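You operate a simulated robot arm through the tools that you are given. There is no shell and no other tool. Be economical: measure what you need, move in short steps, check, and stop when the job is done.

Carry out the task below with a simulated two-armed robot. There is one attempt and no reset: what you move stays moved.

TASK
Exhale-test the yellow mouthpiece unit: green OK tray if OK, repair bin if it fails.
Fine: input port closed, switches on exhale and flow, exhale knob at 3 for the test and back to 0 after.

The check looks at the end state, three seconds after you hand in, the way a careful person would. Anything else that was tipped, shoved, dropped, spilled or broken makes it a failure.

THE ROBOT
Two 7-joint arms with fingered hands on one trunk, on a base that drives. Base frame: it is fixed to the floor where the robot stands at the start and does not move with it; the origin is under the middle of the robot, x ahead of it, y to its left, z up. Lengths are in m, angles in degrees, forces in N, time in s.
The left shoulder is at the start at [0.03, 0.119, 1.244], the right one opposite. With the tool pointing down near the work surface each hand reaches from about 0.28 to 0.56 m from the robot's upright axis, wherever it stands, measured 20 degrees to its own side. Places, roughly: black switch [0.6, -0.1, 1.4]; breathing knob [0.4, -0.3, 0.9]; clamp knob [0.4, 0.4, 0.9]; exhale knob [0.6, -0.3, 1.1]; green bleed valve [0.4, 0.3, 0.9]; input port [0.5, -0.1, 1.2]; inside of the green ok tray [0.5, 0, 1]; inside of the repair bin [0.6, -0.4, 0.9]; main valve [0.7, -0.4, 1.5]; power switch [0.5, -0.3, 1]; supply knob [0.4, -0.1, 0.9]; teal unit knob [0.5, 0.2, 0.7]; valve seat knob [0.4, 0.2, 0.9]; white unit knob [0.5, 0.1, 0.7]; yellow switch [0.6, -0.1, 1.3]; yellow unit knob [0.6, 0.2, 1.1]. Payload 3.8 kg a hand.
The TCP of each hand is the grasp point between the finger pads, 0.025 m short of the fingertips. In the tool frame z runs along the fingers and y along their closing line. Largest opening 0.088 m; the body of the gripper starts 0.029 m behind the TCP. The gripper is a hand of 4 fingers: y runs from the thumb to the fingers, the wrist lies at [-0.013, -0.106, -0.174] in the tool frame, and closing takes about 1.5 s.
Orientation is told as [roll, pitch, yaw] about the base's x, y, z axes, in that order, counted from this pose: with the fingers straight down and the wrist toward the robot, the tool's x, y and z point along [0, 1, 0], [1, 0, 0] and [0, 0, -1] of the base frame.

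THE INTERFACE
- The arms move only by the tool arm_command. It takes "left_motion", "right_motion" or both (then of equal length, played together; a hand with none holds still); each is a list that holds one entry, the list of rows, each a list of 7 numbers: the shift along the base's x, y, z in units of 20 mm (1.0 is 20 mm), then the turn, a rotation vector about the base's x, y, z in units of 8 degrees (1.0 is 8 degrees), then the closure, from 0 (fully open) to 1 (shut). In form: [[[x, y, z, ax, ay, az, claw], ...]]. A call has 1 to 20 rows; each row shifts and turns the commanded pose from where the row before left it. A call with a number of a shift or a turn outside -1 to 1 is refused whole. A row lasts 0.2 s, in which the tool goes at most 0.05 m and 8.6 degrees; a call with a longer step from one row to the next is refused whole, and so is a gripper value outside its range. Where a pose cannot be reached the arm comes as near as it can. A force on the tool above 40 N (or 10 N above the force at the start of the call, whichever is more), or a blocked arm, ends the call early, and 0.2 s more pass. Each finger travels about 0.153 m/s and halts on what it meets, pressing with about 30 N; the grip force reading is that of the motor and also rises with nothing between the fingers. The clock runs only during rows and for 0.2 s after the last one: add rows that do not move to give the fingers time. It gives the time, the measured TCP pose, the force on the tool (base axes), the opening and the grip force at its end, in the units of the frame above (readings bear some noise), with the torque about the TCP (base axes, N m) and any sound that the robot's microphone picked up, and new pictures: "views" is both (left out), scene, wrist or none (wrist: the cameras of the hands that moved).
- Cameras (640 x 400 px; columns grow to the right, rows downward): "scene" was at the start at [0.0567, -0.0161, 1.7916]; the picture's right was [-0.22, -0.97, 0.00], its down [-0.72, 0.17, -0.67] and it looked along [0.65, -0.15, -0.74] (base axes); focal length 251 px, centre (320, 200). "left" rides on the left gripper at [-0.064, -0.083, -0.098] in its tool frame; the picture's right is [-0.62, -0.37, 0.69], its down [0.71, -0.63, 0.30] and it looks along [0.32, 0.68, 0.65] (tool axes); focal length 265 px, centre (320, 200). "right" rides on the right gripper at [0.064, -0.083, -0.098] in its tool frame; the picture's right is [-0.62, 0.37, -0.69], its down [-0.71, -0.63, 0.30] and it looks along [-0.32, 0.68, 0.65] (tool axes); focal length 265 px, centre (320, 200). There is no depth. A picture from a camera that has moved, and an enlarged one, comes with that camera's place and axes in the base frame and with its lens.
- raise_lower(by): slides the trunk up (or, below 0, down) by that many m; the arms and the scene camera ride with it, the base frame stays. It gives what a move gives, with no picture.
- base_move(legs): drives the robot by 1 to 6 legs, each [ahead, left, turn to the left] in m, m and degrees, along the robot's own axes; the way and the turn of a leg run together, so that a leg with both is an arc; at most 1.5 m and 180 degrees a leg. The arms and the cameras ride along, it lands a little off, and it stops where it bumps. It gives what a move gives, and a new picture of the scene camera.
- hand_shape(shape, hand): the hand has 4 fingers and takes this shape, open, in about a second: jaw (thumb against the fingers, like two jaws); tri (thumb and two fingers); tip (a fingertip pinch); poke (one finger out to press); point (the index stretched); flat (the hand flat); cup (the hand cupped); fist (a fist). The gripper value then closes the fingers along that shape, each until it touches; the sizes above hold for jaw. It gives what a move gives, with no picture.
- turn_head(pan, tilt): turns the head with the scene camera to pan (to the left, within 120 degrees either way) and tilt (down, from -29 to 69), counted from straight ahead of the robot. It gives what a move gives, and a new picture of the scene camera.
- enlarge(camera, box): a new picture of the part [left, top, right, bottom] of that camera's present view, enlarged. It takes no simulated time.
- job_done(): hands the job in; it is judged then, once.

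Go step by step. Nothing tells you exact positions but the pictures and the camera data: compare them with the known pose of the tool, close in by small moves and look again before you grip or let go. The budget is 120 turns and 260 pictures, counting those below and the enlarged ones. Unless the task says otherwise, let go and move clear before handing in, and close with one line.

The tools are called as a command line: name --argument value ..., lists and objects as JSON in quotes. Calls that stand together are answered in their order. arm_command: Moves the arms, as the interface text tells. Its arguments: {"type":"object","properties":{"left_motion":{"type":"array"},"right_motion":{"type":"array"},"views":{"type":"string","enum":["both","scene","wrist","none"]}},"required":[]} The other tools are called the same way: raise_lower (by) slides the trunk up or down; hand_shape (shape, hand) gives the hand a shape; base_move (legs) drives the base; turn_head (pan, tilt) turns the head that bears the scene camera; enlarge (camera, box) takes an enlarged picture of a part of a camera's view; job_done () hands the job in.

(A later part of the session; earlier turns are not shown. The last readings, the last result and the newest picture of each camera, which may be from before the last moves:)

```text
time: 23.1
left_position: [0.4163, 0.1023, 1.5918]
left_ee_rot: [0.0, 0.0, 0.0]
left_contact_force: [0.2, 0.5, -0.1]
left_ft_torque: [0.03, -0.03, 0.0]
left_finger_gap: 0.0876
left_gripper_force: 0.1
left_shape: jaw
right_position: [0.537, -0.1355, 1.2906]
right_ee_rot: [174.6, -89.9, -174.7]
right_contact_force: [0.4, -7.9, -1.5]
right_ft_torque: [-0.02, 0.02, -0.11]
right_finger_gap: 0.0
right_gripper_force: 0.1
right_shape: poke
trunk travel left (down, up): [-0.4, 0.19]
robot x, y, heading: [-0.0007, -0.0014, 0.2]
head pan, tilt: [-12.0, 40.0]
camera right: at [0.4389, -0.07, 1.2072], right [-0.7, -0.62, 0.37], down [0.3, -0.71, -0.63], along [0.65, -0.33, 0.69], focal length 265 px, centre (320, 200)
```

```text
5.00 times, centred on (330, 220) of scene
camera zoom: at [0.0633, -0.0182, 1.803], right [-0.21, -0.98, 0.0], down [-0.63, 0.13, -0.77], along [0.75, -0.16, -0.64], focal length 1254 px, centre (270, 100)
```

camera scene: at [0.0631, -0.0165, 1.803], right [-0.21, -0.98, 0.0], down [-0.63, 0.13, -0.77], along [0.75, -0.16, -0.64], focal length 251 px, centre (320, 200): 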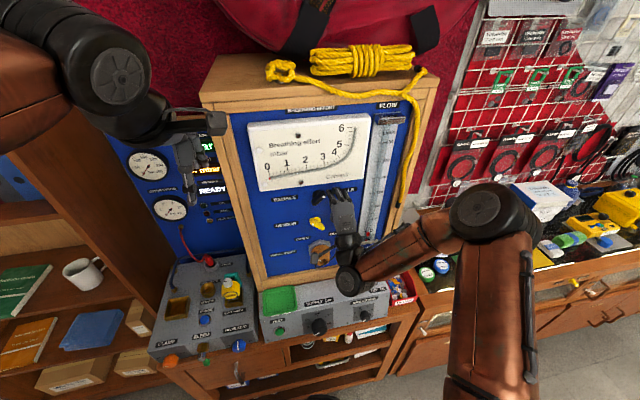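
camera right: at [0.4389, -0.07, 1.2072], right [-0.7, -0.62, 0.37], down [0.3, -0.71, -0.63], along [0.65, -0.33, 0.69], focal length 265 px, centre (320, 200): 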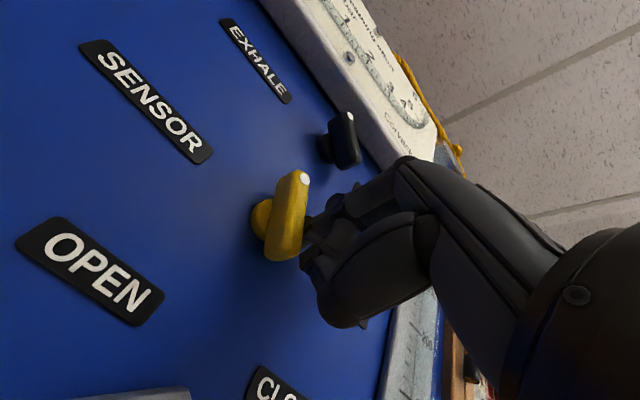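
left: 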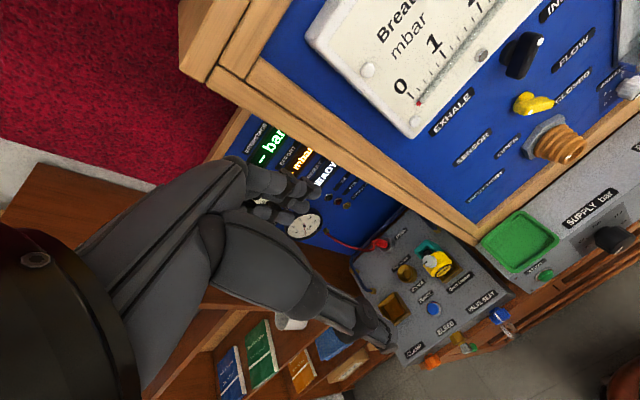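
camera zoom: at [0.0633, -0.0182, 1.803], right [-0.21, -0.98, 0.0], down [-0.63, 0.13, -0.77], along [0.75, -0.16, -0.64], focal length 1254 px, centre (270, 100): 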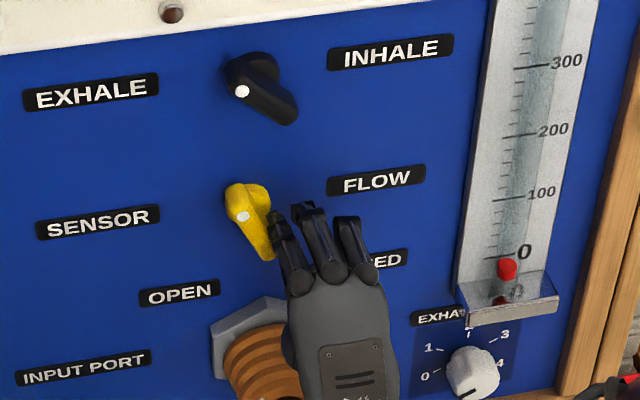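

Turning correctly. Continue.

arm_command --right_motion '[[[0, 0.3, 0, 0, 0, 0, 0], [0, 0.3, 0, 0, 0, 0, 0], [0, 0.3, 0, 0, 0, 0, 0], [0, 0.3, 0, 0, 0, 0, 0], [0, 0.3, 0, 0, 0, 0, 0], [0, 0.2, 0, 0, 0, 0, 0], [0, 0, 0, 0, 0, 0, 0]]]' --views "wrist"

enlarge --camera "scene" --box '[270, 180, 390, 260]'

```text
time: 24.3
left_position: [0.4122, 0.0978, 1.5922]
left_ee_rot: [0.1, -0.1, -0.3]
left_contact_force: [0.5, -0.1, 1.0]
left_ft_torque: [-0.04, -0.01, 0.0]
left_finger_gap: 0.0877
left_gripper_force: 0.1
left_shape: jaw
right_position: [0.5309, -0.1168, 1.2845]
right_ee_rot: [-17.3, -89.1, 16.0]
right_contact_force: [-27.1, -22.9, -25.3]
right_ft_torque: [-0.1, 0.11, -0.02]
right_finger_gap: 0.0003
right_gripper_force: 0.1
right_shape: poke
trunk travel left (down, up): [-0.4, 0.19]
robot x, y, heading: [-0.003, 0.0031, -0.4]
head pan, tilt: [-12.0, 40.0]
stopped in row 5 (right hand): the force on the tool passed its limit at 49 N (the readings are from after the stop); the commanded pose is now the measured one
camera right: at [0.4336, -0.0514, 1.202], right [-0.7, -0.6, 0.38], down [0.28, -0.72, -0.63], along [0.65, -0.34, 0.68], focal length 265 px, centre (320, 200)
```

right: 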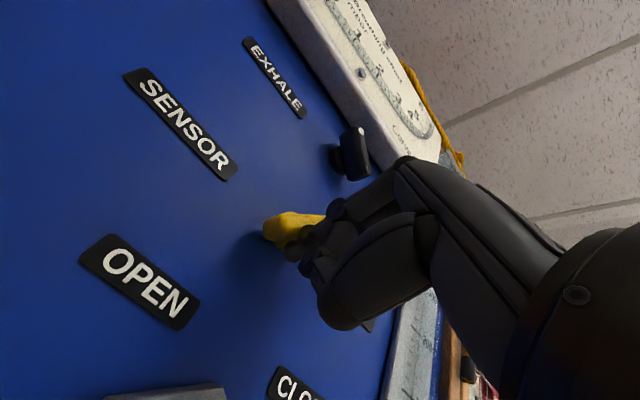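

```text
5.00 times, centred on (330, 220) of scene
camera zoom: at [0.0583, -0.0207, 1.8029], right [-0.21, -0.98, 0.0], down [-0.63, 0.14, -0.77], along [0.75, -0.16, -0.64], focal length 1254 px, centre (270, 100)
```

zoom: 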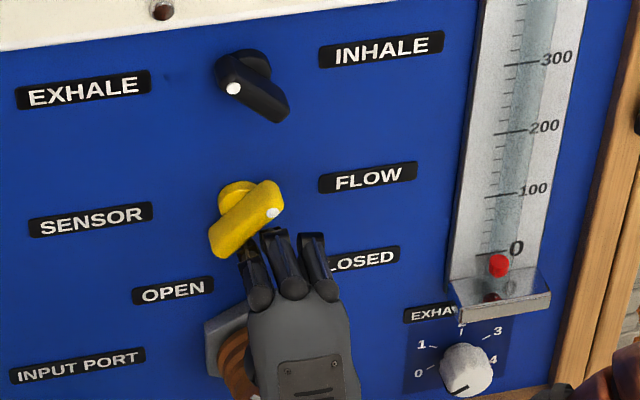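

Yellow is on FLOW. I back off, open to jaw shape and go for the input port, rolled -45° so I can twist it clockwise by 90°.

arm_command --right_motion '[[[-0.8, -0.1, -0.1, 0, 0, 0, 0], [-0.9, -0.1, 0, 0, 0, 0, 0], [-0.9, 0, 0, 0, 0, 0, 0], [-0.9, 0, 0, 0, 0, 0, 0], [-0.9, -0.3, -0.5, 0, 0, 0, 0], [-0.9, -0.5, -0.5, 0, 0, 0, 0], [0, -0.5, -0.5, 0, 0, 0, 0], [0, 0, -0.5, 0, 0, 0, 0], [0, 0, 0, 0, 0, 0, 0]]]' --views "none"

hand_shape --hand "right" --shape "jaw"

arm_command --right_motion '[[[0, 0, -0.3, -0.94, 0, 0, 0], [0, 0, -0.3, -0.94, 0, 0, 0], [0, 0, -0.3, -0.94, 0, 0, 0], [0, 0, -0.3, -0.94, 0, 0, 0], [0, 0, -0.3, -0.94, 0, 0, 0], [0, 0, -0.3, -0.94, 0, 0, 0], [0, 0, 0, 0, 0, 0, 0]]]'

enlarge --camera "scene" --box '[270, 180, 390, 280]'

```text
time: 26.3
left_position: [0.4166, 0.1019, 1.5914]
left_ee_rot: [0.1, 0.0, -0.1]
left_contact_force: [0.0, -0.2, -0.2]
left_ft_torque: [0.02, -0.02, 0.01]
left_finger_gap: 0.0875
left_gripper_force: 0.0
left_shape: jaw
right_position: [0.429, -0.1403, 1.2465]
right_ee_rot: [-22.7, -89.7, 22.1]
right_contact_force: [-0.4, -1.2, -0.2]
right_ft_torque: [0.03, 0.0, 0.0]
right_finger_gap: 0.0
right_gripper_force: 0.1
right_shape: poke
trunk travel left (down, up): [-0.4, 0.19]
robot x, y, heading: [-0.0041, -0.0025, 0.2]
head pan, tilt: [-12.0, 40.0]
```

```text
time: 27.2
left_position: [0.416, 0.1021, 1.5922]
left_ee_rot: [-0.1, 0.0, -0.2]
left_contact_force: [-0.1, -0.1, -1.3]
left_ft_torque: [0.02, 0.06, 0.0]
left_finger_gap: 0.0877
left_gripper_force: 0.0
left_shape: jaw
right_position: [0.4299, -0.1399, 1.248]
right_ee_rot: [-27.1, -89.7, 26.5]
right_contact_force: [0.3, -0.3, -0.3]
right_ft_torque: [-0.01, -0.02, 0.04]
right_finger_gap: 0.0879
right_gripper_force: 0.0
right_shape: jaw
trunk travel left (down, up): [-0.4, 0.19]
robot x, y, heading: [-0.0036, 0.0033, 0.0]
head pan, tilt: [-12.0, 40.0]
```

```text
time: 28.8
left_position: [0.4178, 0.1022, 1.5926]
left_ee_rot: [0.0, 0.1, 0.0]
left_contact_force: [-0.2, -0.1, 1.0]
left_ft_torque: [-0.04, 0.02, -0.01]
left_finger_gap: 0.0878
left_gripper_force: 0.0
left_shape: jaw
right_position: [0.431, -0.1392, 1.2101]
right_ee_rot: [-90.4, -44.5, 89.8]
right_contact_force: [0.1, 0.2, 0.7]
right_ft_torque: [0.04, 0.0, 0.01]
right_finger_gap: 0.0879
right_gripper_force: 0.0
right_shape: jaw
trunk travel left (down, up): [-0.4, 0.19]
robot x, y, heading: [-0.0003, -0.0, -0.1]
head pan, tilt: [-12.0, 40.0]
camera scene: at [0.0628, -0.0167, 1.803], right [-0.21, -0.98, 0.0], down [-0.63, 0.13, -0.77], along [0.75, -0.16, -0.64], focal length 251 px, centre (320, 200)
camera right: at [0.3319, -0.1531, 1.1048], right [-0.7, -0.17, 0.7], down [0.29, -0.95, 0.07], along [0.65, 0.25, 0.71], focal length 265 px, centre (320, 200)
```

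scene: 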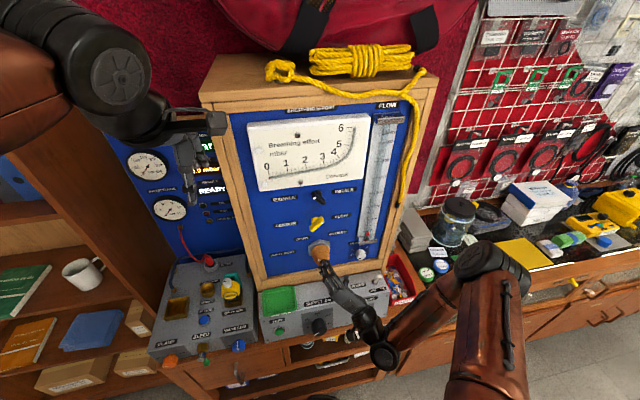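
right: 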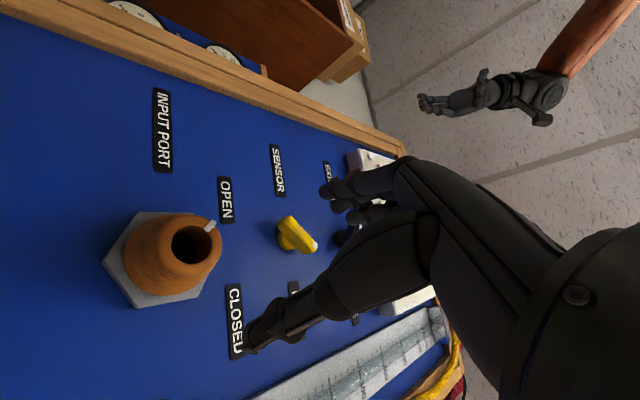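

```text
4.00 times, centred on (330, 230) of scene
camera zoom: at [0.0628, -0.0167, 1.803], right [-0.21, -0.98, 0.0], down [-0.63, 0.13, -0.77], along [0.75, -0.16, -0.64], focal length 1003 px, centre (280, 80)
```

zoom: 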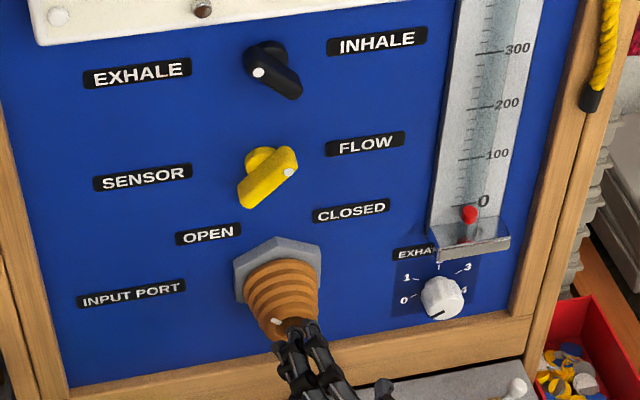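

The port axis is near y=-0.119, z=1.18. I align and approach partway.

arm_command --right_motion '[[[0, 0.5, -0.7, 0, 0, 0, 0], [0, 0.5, -0.7, 0, 0, 0, 0], [0.8, 0, 0, 0, 0, 0, 0], [0.8, 0, 0, 0, 0, 0, 0], [0, 0, 0, 0, 0, 0, 0]]]'

enlarge --camera "scene" --box '[280, 210, 370, 290]'

```text
time: 30.0
left_position: [0.4161, 0.1019, 1.592]
left_ee_rot: [0.0, 0.1, -0.1]
left_contact_force: [-0.2, 0.7, -0.7]
left_ft_torque: [0.0, 0.0, -0.02]
left_finger_gap: 0.0874
left_gripper_force: 0.1
left_shape: jaw
right_position: [0.4621, -0.1189, 1.1823]
right_ee_rot: [-90.5, -44.8, 89.6]
right_contact_force: [1.0, -0.2, 0.0]
right_ft_torque: [0.01, 0.0, 0.02]
right_finger_gap: 0.088
right_gripper_force: 0.0
right_shape: jaw
trunk travel left (down, up): [-0.4, 0.19]
robot x, y, heading: [-0.0011, 0.0014, -0.4]
head pan, tilt: [-12.0, 40.0]
camera scene: at [0.0625, -0.0168, 1.8031], right [-0.21, -0.98, 0.0], down [-0.63, 0.13, -0.77], along [0.75, -0.16, -0.64], focal length 251 px, centre (320, 200)
camera right: at [0.3645, -0.1313, 1.0781], right [-0.7, -0.17, 0.7], down [0.29, -0.95, 0.07], along [0.65, 0.25, 0.71], focal length 265 px, centre (320, 200)
```

scene: 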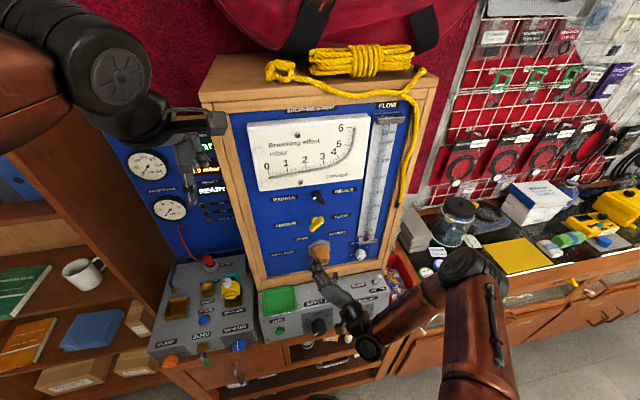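
right: 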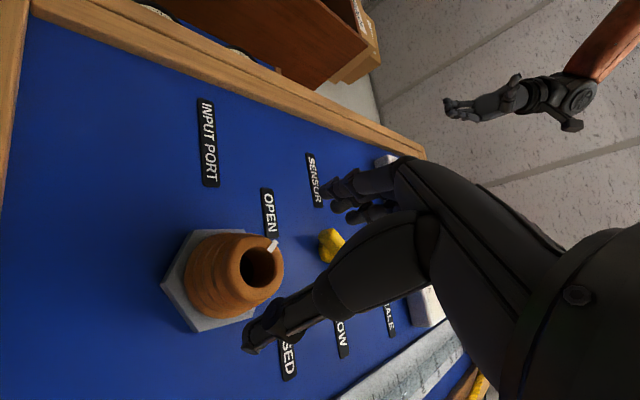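

```text
5.00 times, centred on (325, 250) of scene
camera zoom: at [0.0625, -0.0168, 1.8031], right [-0.21, -0.98, 0.0], down [-0.63, 0.13, -0.77], along [0.75, -0.16, -0.64], focal length 1254 px, centre (295, -50)
```

zoom: 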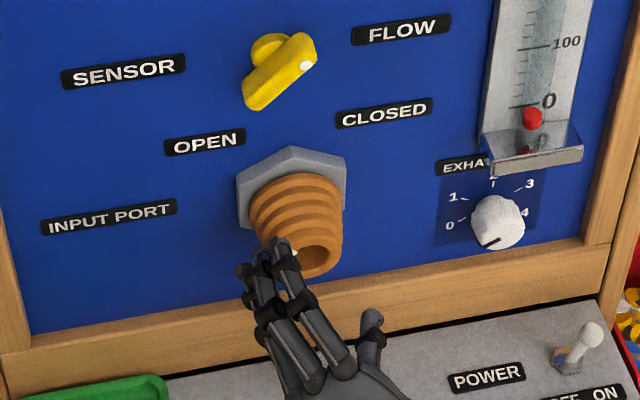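

arm_command --right_motion '[[[0.4, -0.27, -0.25, 0, 0, 0, 0], [0.5, 0, 0, 0, 0, 0, 0], [0.5, 0, 0, 0, 0, 0, 0], [0.5, 0, 0, 0, 0, 0, 0], [0.4, 0, 0, 0, 0, 0, 0], [0, 0, 0, 0, 0, 0, 0]]]' --views "wrist"

enlarge --camera "scene" --box '[280, 210, 370, 290]'

```text
time: 31.4
left_position: [0.417, 0.1023, 1.5912]
left_ee_rot: [0.0, 0.1, -0.2]
left_contact_force: [-0.5, -0.1, 0.8]
left_ft_torque: [0.0, 0.02, -0.01]
left_finger_gap: 0.0878
left_gripper_force: 0.1
left_shape: jaw
right_position: [0.5072, -0.125, 1.1778]
right_ee_rot: [-90.4, -44.8, 89.6]
right_contact_force: [-1.0, 0.2, 0.3]
right_ft_torque: [0.0, 0.01, -0.02]
right_finger_gap: 0.0879
right_gripper_force: 0.0
right_shape: jaw
trunk travel left (down, up): [-0.4, 0.19]
robot x, y, heading: [0.003, -0.0004, -0.0]
head pan, tilt: [-12.0, 40.0]
camera right: at [0.4101, -0.1373, 1.0728], right [-0.7, -0.17, 0.7], down [0.29, -0.95, 0.07], along [0.65, 0.25, 0.71], focal length 265 px, centre (320, 200)
```

right: 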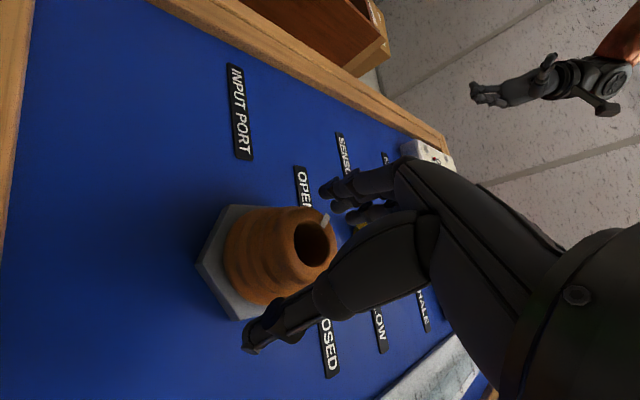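

```text
5.00 times, centred on (325, 250) of scene
camera zoom: at [0.0627, -0.0168, 1.803], right [-0.21, -0.98, 0.0], down [-0.63, 0.13, -0.77], along [0.75, -0.16, -0.64], focal length 1254 px, centre (295, -50)
```

zoom: 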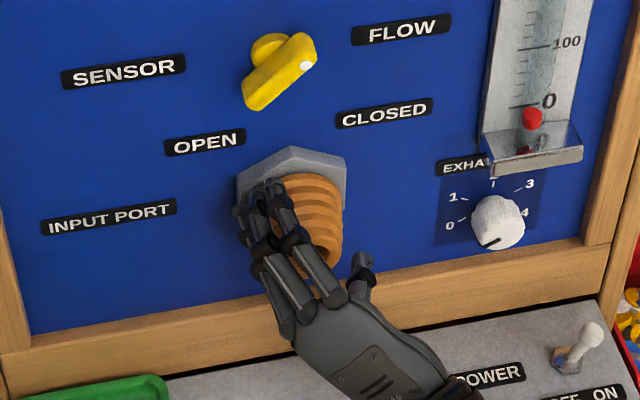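

Centred on the port. Close the fingers and check.

arm_command --right_motion '[[[0, 0, 0, 0, 0, 0, 0.5], [0, 0, 0, 0, 0, 0, 1], [0, 0, 0, 0, 0, 0, 1], [0, 0, 0, 0, 0, 0, 1], [0, 0, 0, 0, 0, 0, 1], [0, 0, 0, 0, 0, 0, 1]]]' --views "wrist"

enlarge --camera "scene" --box '[280, 210, 370, 290]'

```text
time: 32.8
left_position: [0.4157, 0.101, 1.5916]
left_ee_rot: [0.0, 0.1, -0.1]
left_contact_force: [0.7, -0.3, 0.6]
left_ft_torque: [-0.02, -0.02, 0.0]
left_finger_gap: 0.0874
left_gripper_force: 0.1
left_shape: jaw
right_position: [0.5075, -0.126, 1.178]
right_ee_rot: [-90.3, -44.8, 89.6]
right_contact_force: [-2.2, -2.7, -2.4]
right_ft_torque: [0.02, 0.05, -0.03]
right_finger_gap: 0.0409
right_gripper_force: 30.0
right_shape: jaw
trunk travel left (down, up): [-0.4, 0.19]
robot x, y, heading: [0.0009, -0.0002, -0.2]
head pan, tilt: [-12.0, 40.0]
camera right: at [0.4099, -0.1379, 1.0726], right [-0.7, -0.17, 0.7], down [0.29, -0.95, 0.06], along [0.65, 0.25, 0.71], focal length 265 px, centre (320, 200)
```

right: 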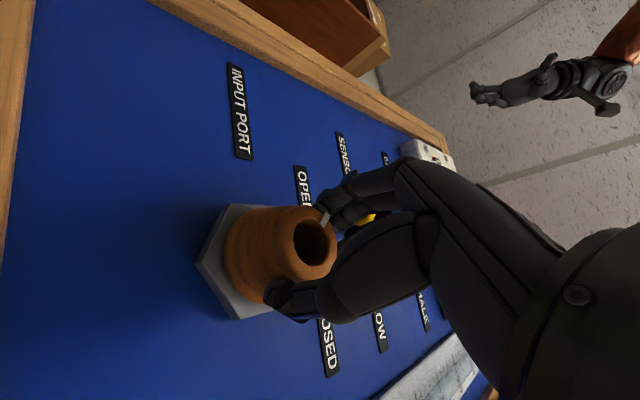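

```text
5.00 times, centred on (325, 250) of scene
camera zoom: at [0.0626, -0.0175, 1.803], right [-0.21, -0.98, 0.0], down [-0.63, 0.13, -0.77], along [0.75, -0.16, -0.64], focal length 1254 px, centre (295, -50)
```

zoom: 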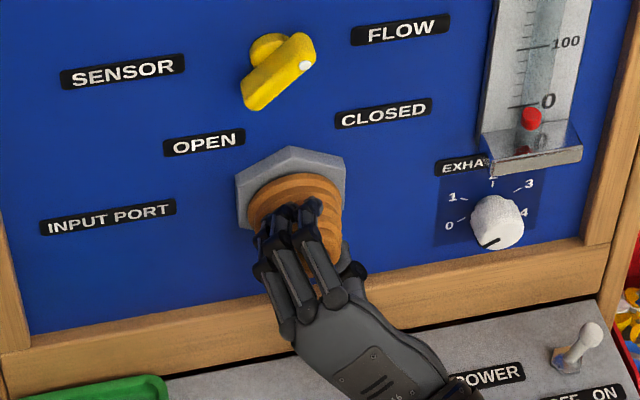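

Gripped at 41 mm. Twist clockwise (+x rotation) in steps.

arm_command --right_motion '[[[0, 0, 0, 0.8, 0, 0, 1], [0, 0, 0, 0.8, 0, 0, 1], [0, 0, 0, 0.8, 0, 0, 1], [0, 0, 0, 0.8, 0, 0, 1], [0, 0, 0, 0.8, 0, 0, 1], [0, 0, 0, 0.8, 0, 0, 1], [0, 0, 0, 0, 0, 0, 1]]]' --views "wrist"

enlarge --camera "scene" --box '[280, 210, 370, 290]'

```text
time: 34.4
left_position: [0.4173, 0.1011, 1.5919]
left_ee_rot: [0.0, 0.0, -0.2]
left_contact_force: [0.0, -0.4, -0.4]
left_ft_torque: [0.02, 0.03, 0.01]
left_finger_gap: 0.0875
left_gripper_force: 0.0
left_shape: jaw
right_position: [0.508, -0.126, 1.176]
right_ee_rot: [-88.3, -83.3, 87.7]
right_contact_force: [-0.9, -1.3, -6.5]
right_ft_torque: [-0.06, 0.12, 0.04]
right_finger_gap: 0.0399
right_gripper_force: 29.7
right_shape: jaw
trunk travel left (down, up): [-0.4, 0.19]
robot x, y, heading: [-0.0013, -0.0013, -0.1]
head pan, tilt: [-12.0, 40.0]
camera right: at [0.41, -0.0705, 1.0865], right [-0.7, -0.56, 0.44], down [0.29, -0.79, -0.54], along [0.65, -0.25, 0.71], focal length 265 px, centre (320, 200)
```

right: 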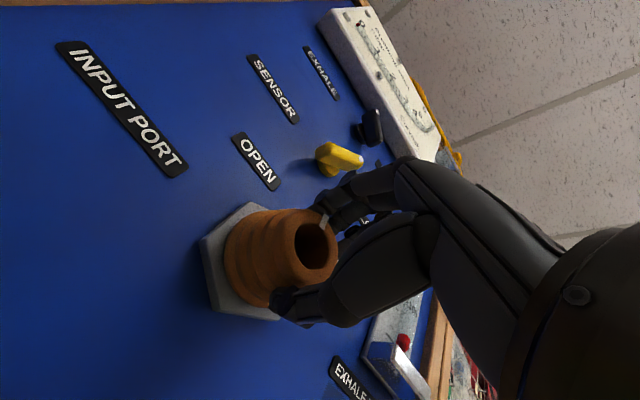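

```text
5.00 times, centred on (325, 250) of scene
camera zoom: at [0.0634, -0.0173, 1.803], right [-0.21, -0.98, 0.0], down [-0.63, 0.13, -0.77], along [0.75, -0.16, -0.64], focal length 1254 px, centre (295, -50)
```

zoom: 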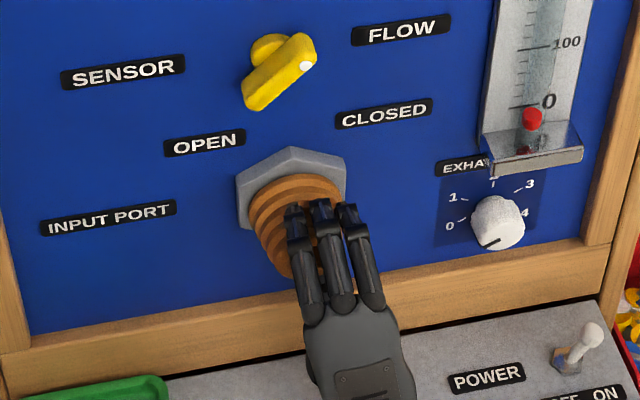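

The dot turns with the hand. Continue the twist.

arm_command --right_motion '[[[0, 0, 0, 0.8, 0, 0, 1], [0, 0, 0, 0.8, 0, 0, 1], [0, 0, 0, 0.8, 0, 0, 1], [0, 0, 0, 0.8, 0, 0, 1], [0, 0, 0, 0.8, 0, 0, 1], [0, 0, 0, 0.8, 0, 0, 1], [0, 0, 0, 0.8, 0, 0, 1], [0, 0, 0, 0.5, 0, 0, 1], [0, 0, 0, 0, 0, 0, 1]]]' --views "wrist"

enlarge --camera "scene" --box '[280, 210, 370, 290]'

```text
time: 36.4
left_position: [0.4191, 0.1012, 1.5915]
left_ee_rot: [0.0, 0.2, -0.1]
left_contact_force: [0.1, -0.4, -0.2]
left_ft_torque: [-0.01, -0.02, 0.03]
left_finger_gap: 0.0875
left_gripper_force: 0.0
left_shape: jaw
right_position: [0.5079, -0.1257, 1.178]
right_ee_rot: [88.9, -47.8, -89.5]
right_contact_force: [2.5, -1.4, -12.5]
right_ft_torque: [-0.07, 0.04, -0.1]
right_finger_gap: 0.0395
right_gripper_force: 29.8
right_shape: jaw
trunk travel left (down, up): [-0.4, 0.19]
robot x, y, heading: [-0.0026, 0.0009, 0.0]
head pan, tilt: [-12.0, 40.0]
camera right: at [0.4103, -0.021, 1.1597], right [-0.7, -0.7, -0.13], down [0.29, -0.11, -0.95], along [0.65, -0.7, 0.28], focal length 265 px, centre (320, 200)
```

right: 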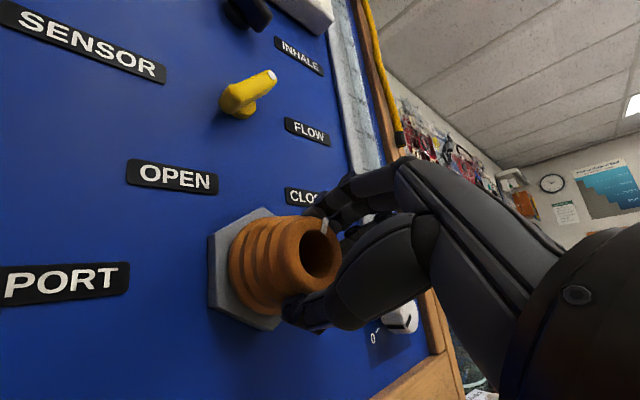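

```text
5.00 times, centred on (325, 250) of scene
camera zoom: at [0.0646, -0.0173, 1.8029], right [-0.21, -0.98, 0.0], down [-0.63, 0.13, -0.77], along [0.75, -0.16, -0.64], focal length 1254 px, centre (295, -50)
```

zoom: 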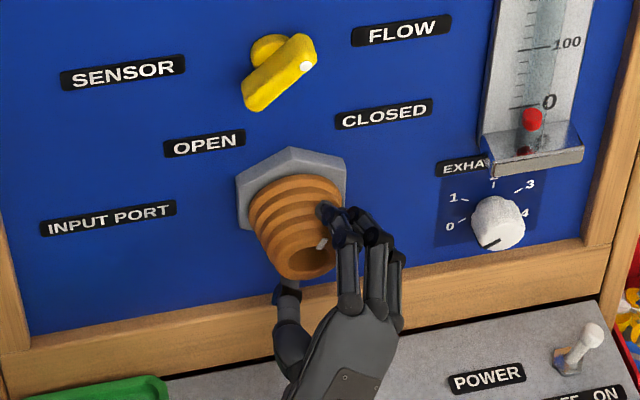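

Rotated about 93°. Release and back off to see the dot.

arm_command --right_motion '[[[0, 0, 0, 0, 0, 0, 0], [0, 0, 0, 0, 0, 0, 0], [0, 0, 0, 0, 0, 0, 0], [0, 0, 0, 0, 0, 0, 0], [-0.8, 0, 0, 0, 0, 0, 0], [-0.8, 0, 0, 0, 0, 0, 0], [-0.8, 0, 0, 0, 0, 0, 0], [-0.8, 0, -0.8, 0, 0, 0, 0], [0, 0, -0.8, 0, 0, 0, 0], [0, 0, 0, 0, 0, 0, 0]]]' --views "wrist"

enlarge --camera "scene" --box '[280, 210, 370, 290]'

```text
time: 38.6
left_position: [0.4166, 0.1022, 1.5923]
left_ee_rot: [0.1, 0.0, -0.1]
left_contact_force: [-0.2, 0.1, 0.2]
left_ft_torque: [0.02, -0.04, 0.02]
left_finger_gap: 0.0876
left_gripper_force: 0.0
left_shape: jaw
right_position: [0.4446, -0.1269, 1.1485]
right_ee_rot: [89.1, -48.0, -89.6]
right_contact_force: [0.0, 0.1, 0.0]
right_ft_torque: [-0.02, -0.01, 0.01]
right_finger_gap: 0.0875
right_gripper_force: 0.0
right_shape: jaw
trunk travel left (down, up): [-0.4, 0.19]
robot x, y, heading: [-0.0024, -0.0, -0.3]
head pan, tilt: [-12.0, 40.0]
camera right: at [0.3466, -0.0212, 1.1292], right [-0.7, -0.7, -0.13], down [0.29, -0.11, -0.95], along [0.65, -0.7, 0.28], focal length 265 px, centre (320, 200)
```

right: 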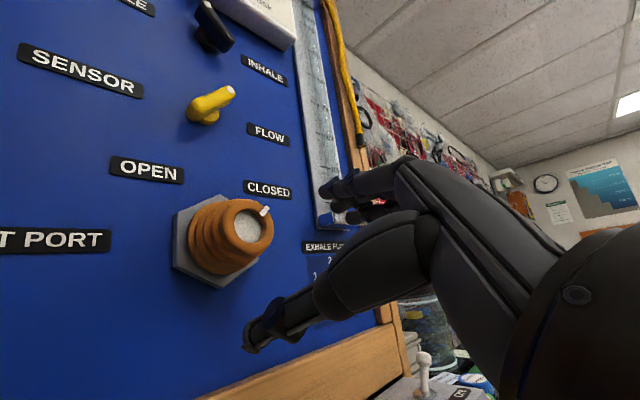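

```text
5.00 times, centred on (325, 250) of scene
camera zoom: at [0.0626, -0.0167, 1.8031], right [-0.21, -0.98, 0.0], down [-0.63, 0.13, -0.77], along [0.75, -0.16, -0.64], focal length 1254 px, centre (295, -50)
```

zoom: 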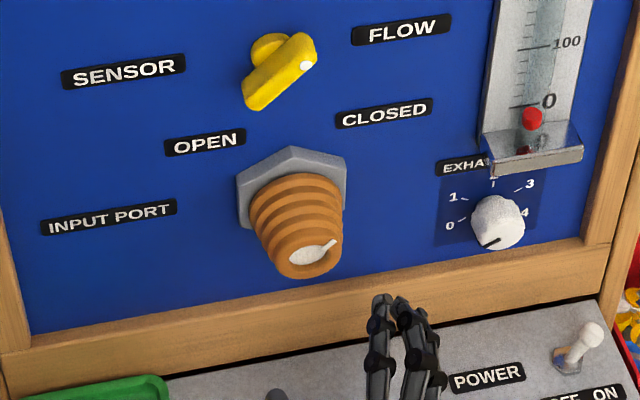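

Port is CLOSED (plug visible). Now the exhale knob; I look closely at its dial and surroundings.

enlarge --camera "scene" --box '[345, 230, 385, 270]'

enlarge --camera "scene" --box '[140, 130, 240, 230]'

arm_command --right_motion '[[[0, -0.6, -0.5, -1, 0, 0, 0], [0, -0.6, -0.5, -1, 0, 0, 0], [0, -0.6, -0.5, -1, 0, 0, 0], [0, -0.6, -0.4, -1, 0, 0, 0], [0, -0.6, 0, -1, 0, 0, 0], [0, -0.6, 0, -1, 0, 0, 0], [0, -0.5, 0, -1, 0, 0, 0], [0, -0.5, 0, -1, 0, 0, 0], [0, -0.5, 0, -1, 0, 0, 0], [0, -0.5, 0, -1, 0, 0, 0], [0, 0, 0, -1, 0, 0, 0], [0, 0, 0, 0, 0, 0, 0]]]'

```text
10.00 times, centred on (365, 250) of scene
camera zoom: at [0.0626, -0.0167, 1.8031], right [-0.21, -0.98, 0.0], down [-0.63, 0.13, -0.77], along [0.75, -0.16, -0.64], focal length 2508 px, centre (-130, -300)
```

zoom: 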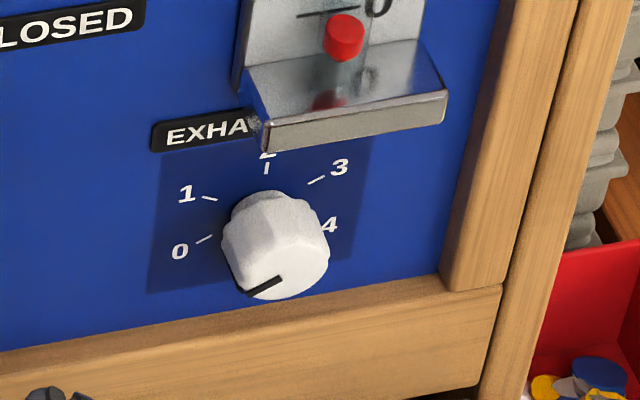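

```text
4.00 times, centred on (190, 180) of scene
camera zoom: at [0.0626, -0.0167, 1.8031], right [-0.21, -0.98, 0.0], down [-0.63, 0.13, -0.77], along [0.75, -0.16, -0.64], focal length 1003 px, centre (840, 280)
```

zoom: 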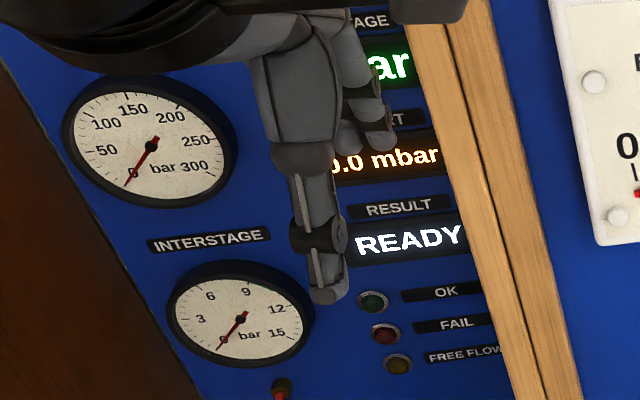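

```text
time: 41.2
left_position: [0.4166, 0.1023, 1.5911]
left_ee_rot: [0.0, 0.0, -0.1]
left_contact_force: [-0.5, -0.3, -0.7]
left_ft_torque: [-0.01, 0.03, 0.01]
left_finger_gap: 0.0877
left_gripper_force: 0.0
left_shape: jaw
right_position: [0.4442, -0.2372, 1.1062]
right_ee_rot: [-90.4, -43.8, 89.6]
right_contact_force: [-0.9, 0.2, 0.0]
right_ft_torque: [-0.01, 0.02, 0.02]
right_finger_gap: 0.0877
right_gripper_force: 0.1
right_shape: jaw
trunk travel left (down, up): [-0.4, 0.19]
robot x, y, heading: [0.001, 0.0009, -0.0]
head pan, tilt: [-12.0, 40.0]
camera scene: at [0.0627, -0.0168, 1.803], right [-0.21, -0.98, 0.0], down [-0.63, 0.13, -0.77], along [0.75, -0.16, -0.64], focal length 251 px, centre (320, 200)
camera right: at [0.3457, -0.2514, 1.0022], right [-0.7, -0.16, 0.7], down [0.29, -0.95, 0.08], along [0.65, 0.26, 0.71], focal length 265 px, centre (320, 200)
```

scene: 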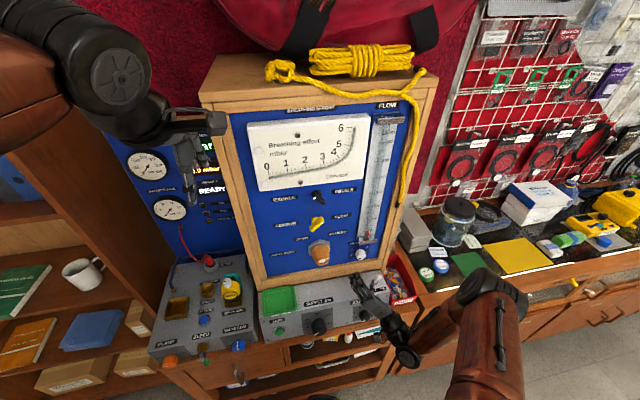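
right: 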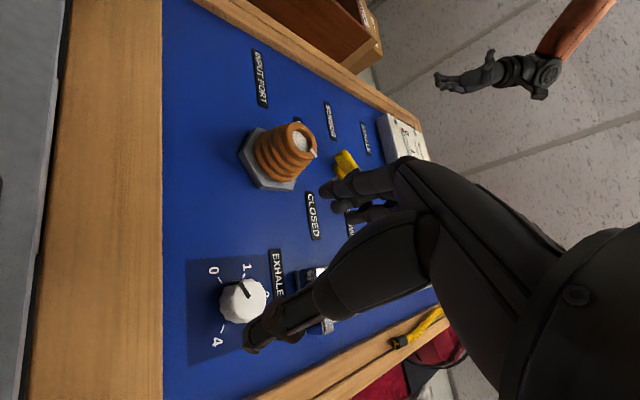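

enlarge --camera "right" --box '[180, 240, 300, 360]'

```text
3.33 times, centred on (240, 300) of right
camera zoom: at [0.3457, -0.2514, 1.0022], right [-0.7, -0.16, 0.7], down [0.29, -0.95, 0.08], along [0.65, 0.26, 0.71], focal length 885 px, centre (587, -133)
```

zoom: 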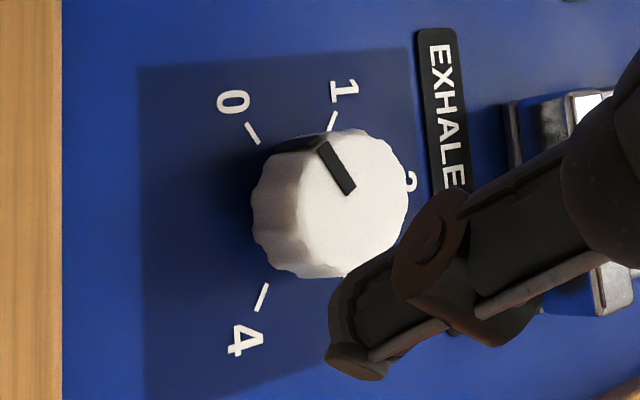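

Knob centre is about y=-0.263, z=1.119, pointer at 0; 3 is roughly 180° clockwise. I align, then approach with fingers part-closed.

arm_command --right_motion '[[[0, -0.65, 0.3, 1, 0, 0, 0.2], [0, -0.65, 0.35, 1, 0, 0, 0.2], [0.8, 0, 0, 0, 0, 0, 0.2], [0.8, 0, 0, 0, 0, 0, 0.2], [0.8, 0, 0, 0, 0, 0, 0.2], [0, 0, 0, 0, 0, 0, 0.2]]]' --views "wrist"

enlarge --camera "scene" --box '[330, 230, 420, 310]'

```text
time: 42.6
left_position: [0.4163, 0.1019, 1.5922]
left_ee_rot: [0.0, 0.0, -0.1]
left_contact_force: [-0.4, -0.5, -0.1]
left_ft_torque: [-0.01, 0.03, -0.01]
left_finger_gap: 0.0877
left_gripper_force: 0.0
left_shape: jaw
right_position: [0.4929, -0.2624, 1.1205]
right_ee_rot: [-90.2, -60.0, 89.5]
right_contact_force: [-0.9, -0.9, -0.6]
right_ft_torque: [-0.01, 0.03, 0.0]
right_finger_gap: 0.0706
right_gripper_force: 0.1
right_shape: jaw
trunk travel left (down, up): [-0.4, 0.19]
robot x, y, heading: [0.002, -0.0024, -0.3]
head pan, tilt: [-12.0, 40.0]
camera right: at [0.3953, -0.2472, 1.0157], right [-0.7, -0.34, 0.63], down [0.29, -0.94, -0.19], along [0.65, 0.05, 0.76], focal length 265 px, centre (320, 200)
```

right: 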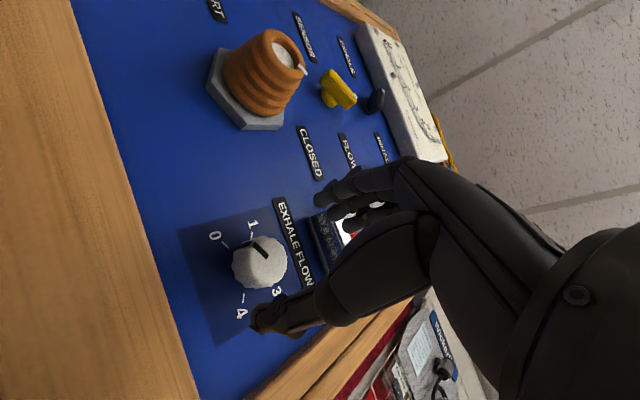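

```text
5.00 times, centred on (375, 270) of scene
camera zoom: at [0.0626, -0.0168, 1.803], right [-0.21, -0.98, 0.0], down [-0.63, 0.13, -0.77], along [0.75, -0.16, -0.64], focal length 1254 px, centre (45, -150)
```

zoom: 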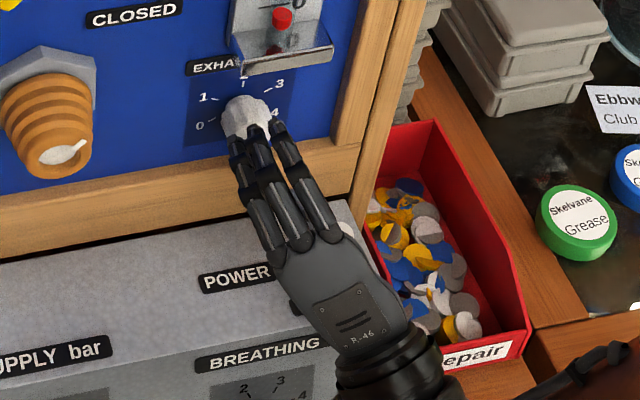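

Well aligned. Go forward onto the knob and close.

arm_command --right_motion '[[[0.5, 0, -0.15, 0, 0, 0, 0.2], [0.5, 0, 0, 0, 0, 0, 0.2], [0.5, 0, 0, 0, 0, 0, 0.2], [0.4, 0, 0, 0, 0, 0, 0.2], [0, 0, 0, 0, 0, 0, 0.6], [0, 0, 0, 0, 0, 0, 1], [0, 0, 0, 0, 0, 0, 1], [0, 0, 0, 0, 0, 0, 1], [0, 0, 0, 0, 0, 0, 1]]]' --views "wrist"

enlarge --camera "right" --box '[220, 160, 380, 320]'

```text
time: 44.6
left_position: [0.4163, 0.1005, 1.5925]
left_ee_rot: [0.0, -0.1, -0.2]
left_contact_force: [-0.5, -0.7, 0.2]
left_ft_torque: [-0.01, -0.01, 0.01]
left_finger_gap: 0.0878
left_gripper_force: 0.1
left_shape: jaw
right_position: [0.5305, -0.2641, 1.1174]
right_ee_rot: [-90.1, -60.0, 89.3]
right_contact_force: [0.4, -0.9, -4.8]
right_ft_torque: [0.02, 0.05, -0.04]
right_finger_gap: 0.0268
right_gripper_force: 29.8
right_shape: jaw
trunk travel left (down, up): [-0.4, 0.19]
robot x, y, heading: [-0.0004, -0.002, -0.2]
head pan, tilt: [-12.0, 40.0]
camera right: at [0.4323, -0.2483, 1.0125], right [-0.7, -0.34, 0.63], down [0.29, -0.94, -0.19], along [0.65, 0.05, 0.75], focal length 265 px, centre (320, 200)
```

right: 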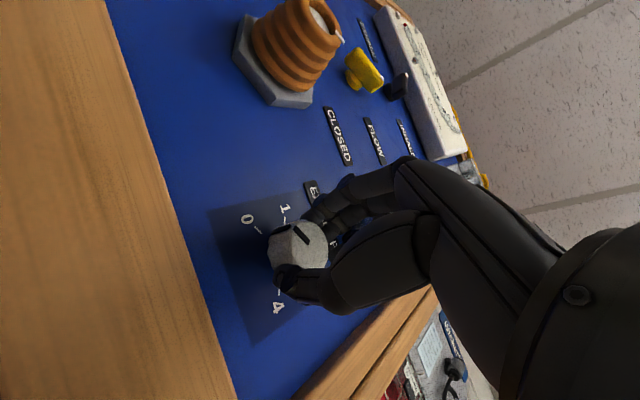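

```text
2.50 times, centred on (300, 240) of right
camera zoom: at [0.4323, -0.2483, 1.0125], right [-0.7, -0.34, 0.63], down [0.29, -0.94, -0.19], along [0.65, 0.05, 0.75], focal length 664 px, centre (370, 100)
```

zoom: 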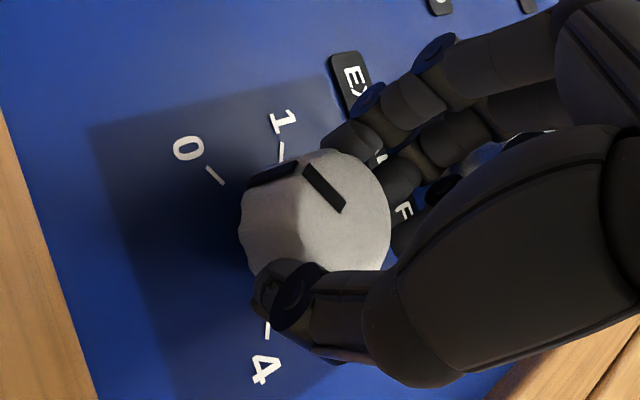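

Gripped (27 mm). Twist about 90° clockwise.

arm_command --right_motion '[[[0, 0, 0, 0.8, 0, 0, 1], [0, 0, 0, 0.8, 0, 0, 1], [0, 0, 0, 0.8, 0, 0, 1], [0, 0, 0, 0.8, 0, 0, 1], [0, 0, 0, 0.8, 0, 0, 1], [0, 0, 0, 0.8, 0, 0, 1], [0, 0, 0, 0.8, 0, 0, 1], [0, 0, 0, 0.8, 0, 0, 1], [0, 0, 0, 0.8, 0, 0, 1], [0, 0, 0, 0.8, 0, 0, 1], [0, 0, 0, 0.8, 0, 0, 1], [0, 0, 0, 0.8, 0, 0, 1], [0, 0, 0, 0.8, 0, 0, 1], [0, 0, 0, 0.8, 0, 0, 1], [0, 0, 0, 0, 0, 0, 1]]]'

enlarge --camera "right" --box '[220, 160, 380, 320]'

enlarge --camera "scene" --box '[330, 230, 420, 310]'

```text
time: 47.8
left_position: [0.4168, 0.103, 1.5924]
left_ee_rot: [0.0, -0.1, -0.1]
left_contact_force: [-0.7, -0.1, -0.4]
left_ft_torque: [0.0, -0.01, 0.02]
left_finger_gap: 0.0874
left_gripper_force: 0.0
left_shape: jaw
right_position: [0.5309, -0.2619, 1.1171]
right_ee_rot: [89.2, -30.4, -89.7]
right_contact_force: [4.9, 6.1, 0.2]
right_ft_torque: [-0.05, 0.01, 0.11]
right_finger_gap: 0.0265
right_gripper_force: 30.1
right_shape: jaw
trunk travel left (down, up): [-0.4, 0.19]
robot x, y, heading: [-0.0019, -0.0005, -0.1]
head pan, tilt: [-12.0, 40.0]
camera scene: at [0.0638, -0.0153, 1.803], right [-0.21, -0.98, 0.0], down [-0.63, 0.13, -0.77], along [0.75, -0.16, -0.64], focal length 251 px, centre (320, 200)
camera right: at [0.432, -0.1574, 1.132], right [-0.7, -0.63, -0.34], down [0.29, 0.18, -0.94], along [0.65, -0.75, 0.06], focal length 265 px, centre (320, 200)
```

scene: 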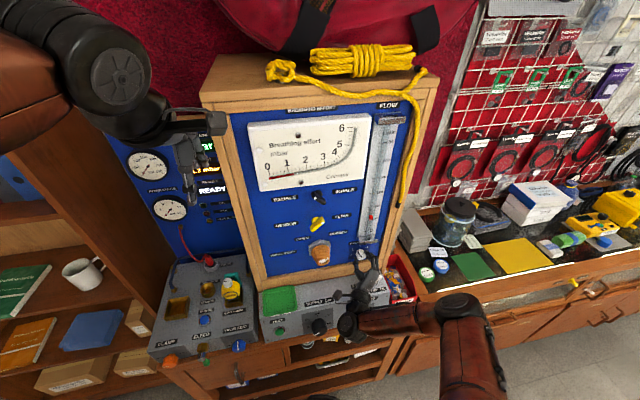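
right: 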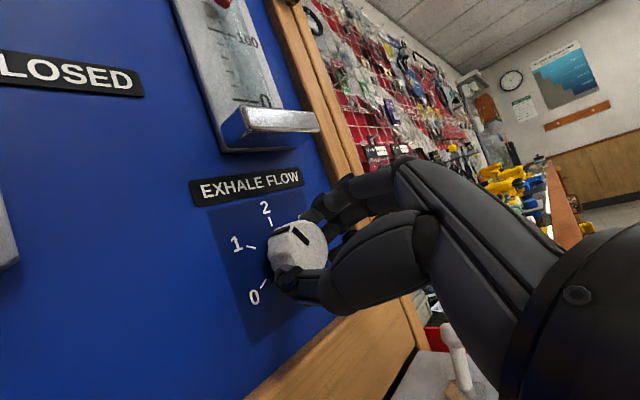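

```text
2.50 times, centred on (300, 240) of right
camera zoom: at [0.432, -0.1574, 1.132], right [-0.7, -0.63, -0.34], down [0.29, 0.18, -0.94], along [0.65, -0.75, 0.06], focal length 664 px, centre (370, 100)
```

zoom: 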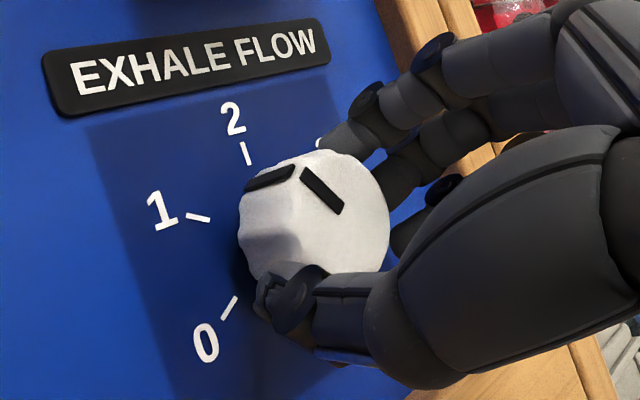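

```text
5.00 times, centred on (375, 270) of scene
camera zoom: at [0.0638, -0.0153, 1.803], right [-0.21, -0.98, 0.0], down [-0.63, 0.13, -0.77], along [0.75, -0.16, -0.64], focal length 1254 px, centre (45, -150)
```

zoom: 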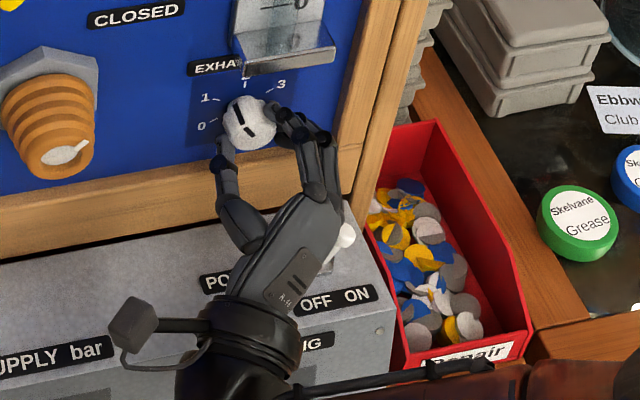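

Pointer is now around 1.5 and the flow ball began to rise. Release, back off, roll back and take a second bite.

arm_command --right_motion '[[[0, 0, 0, 0, 0, 0, 0.2], [0, 0, 0, 0, 0, 0, 0.2], [0, 0, 0, 0, 0, 0, 0.2], [-0.9, 0, 0, 0, 0, 0, 0.2], [-0.9, 0, 0, 0, 0, 0, 0.2], [0, 0, 0, -1, 0, 0, 0.2], [0, 0, 0, -1, 0, 0, 0.2], [0, 0, 0, -1, 0, 0, 0.2], [0, 0, 0, -1, 0, 0, 0.2], [0, 0, 0, -1, 0, 0, 0.2], [0, 0, 0, -1, 0, 0, 0.2], [0, 0, 0, -1, 0, 0, 0.2], [0, 0, 0, -1, 0, 0, 0.2], [0, 0, 0, -1, 0, 0, 0.2], [0, 0, 0, -1, 0, 0, 0.2], [0, 0, 0, -1, 0, 0, 0.2], [0, 0, 0, 0, 0, 0, 0.2]]]' --views "wrist"

enlarge --camera "scene" --box '[330, 180, 420, 310]'

enlarge --camera "right" --box '[200, 190, 320, 310]'

```text
time: 51.4
left_position: [0.4166, 0.1027, 1.5917]
left_ee_rot: [0.0, 0.1, -0.1]
left_contact_force: [0.0, -0.2, 0.0]
left_ft_torque: [0.0, 0.02, 0.0]
left_finger_gap: 0.0874
left_gripper_force: 0.0
left_shape: jaw
right_position: [0.492, -0.2631, 1.1175]
right_ee_rot: [-90.1, -61.5, 89.6]
right_contact_force: [0.4, 0.9, 0.3]
right_ft_torque: [-0.02, 0.01, 0.01]
right_finger_gap: 0.0704
right_gripper_force: 0.1
right_shape: jaw
trunk travel left (down, up): [-0.4, 0.19]
robot x, y, heading: [0.002, -0.0003, -0.0]
head pan, tilt: [-12.0, 40.0]
camera right: at [0.3949, -0.2456, 1.013], right [-0.7, -0.36, 0.62], down [0.29, -0.93, -0.21], along [0.65, 0.03, 0.76], focal length 265 px, centre (320, 200)
```

right: 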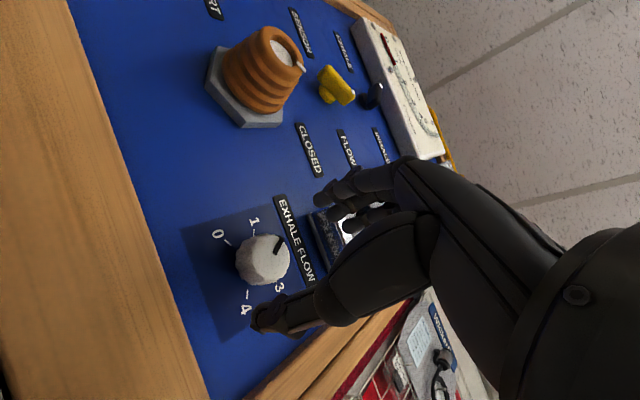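

```text
3.08 times, centred on (375, 245) of scene
camera zoom: at [0.0627, -0.0167, 1.803], right [-0.21, -0.98, 0.0], down [-0.63, 0.13, -0.77], along [0.75, -0.16, -0.64], focal length 772 px, centre (151, 62)
```

zoom: 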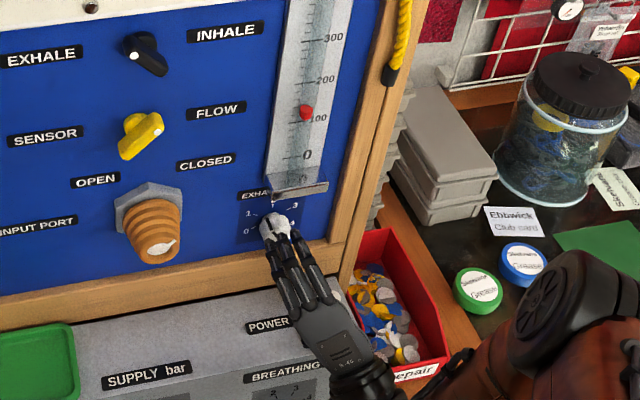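

```text
3.33 times, centred on (260, 250) of right
camera zoom: at [0.3949, -0.2456, 1.013], right [-0.7, -0.36, 0.62], down [0.29, -0.93, -0.21], along [0.65, 0.03, 0.76], focal length 885 px, centre (520, 33)
```

zoom: 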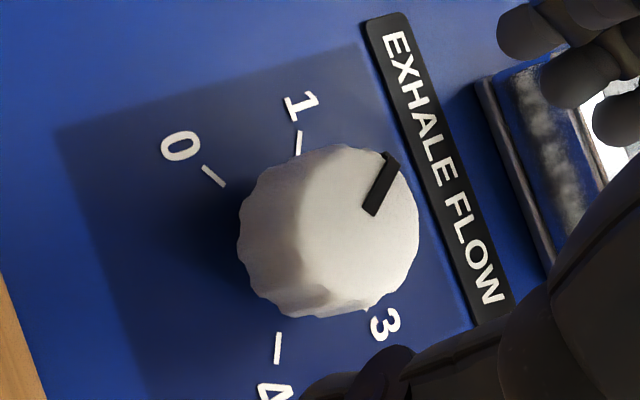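

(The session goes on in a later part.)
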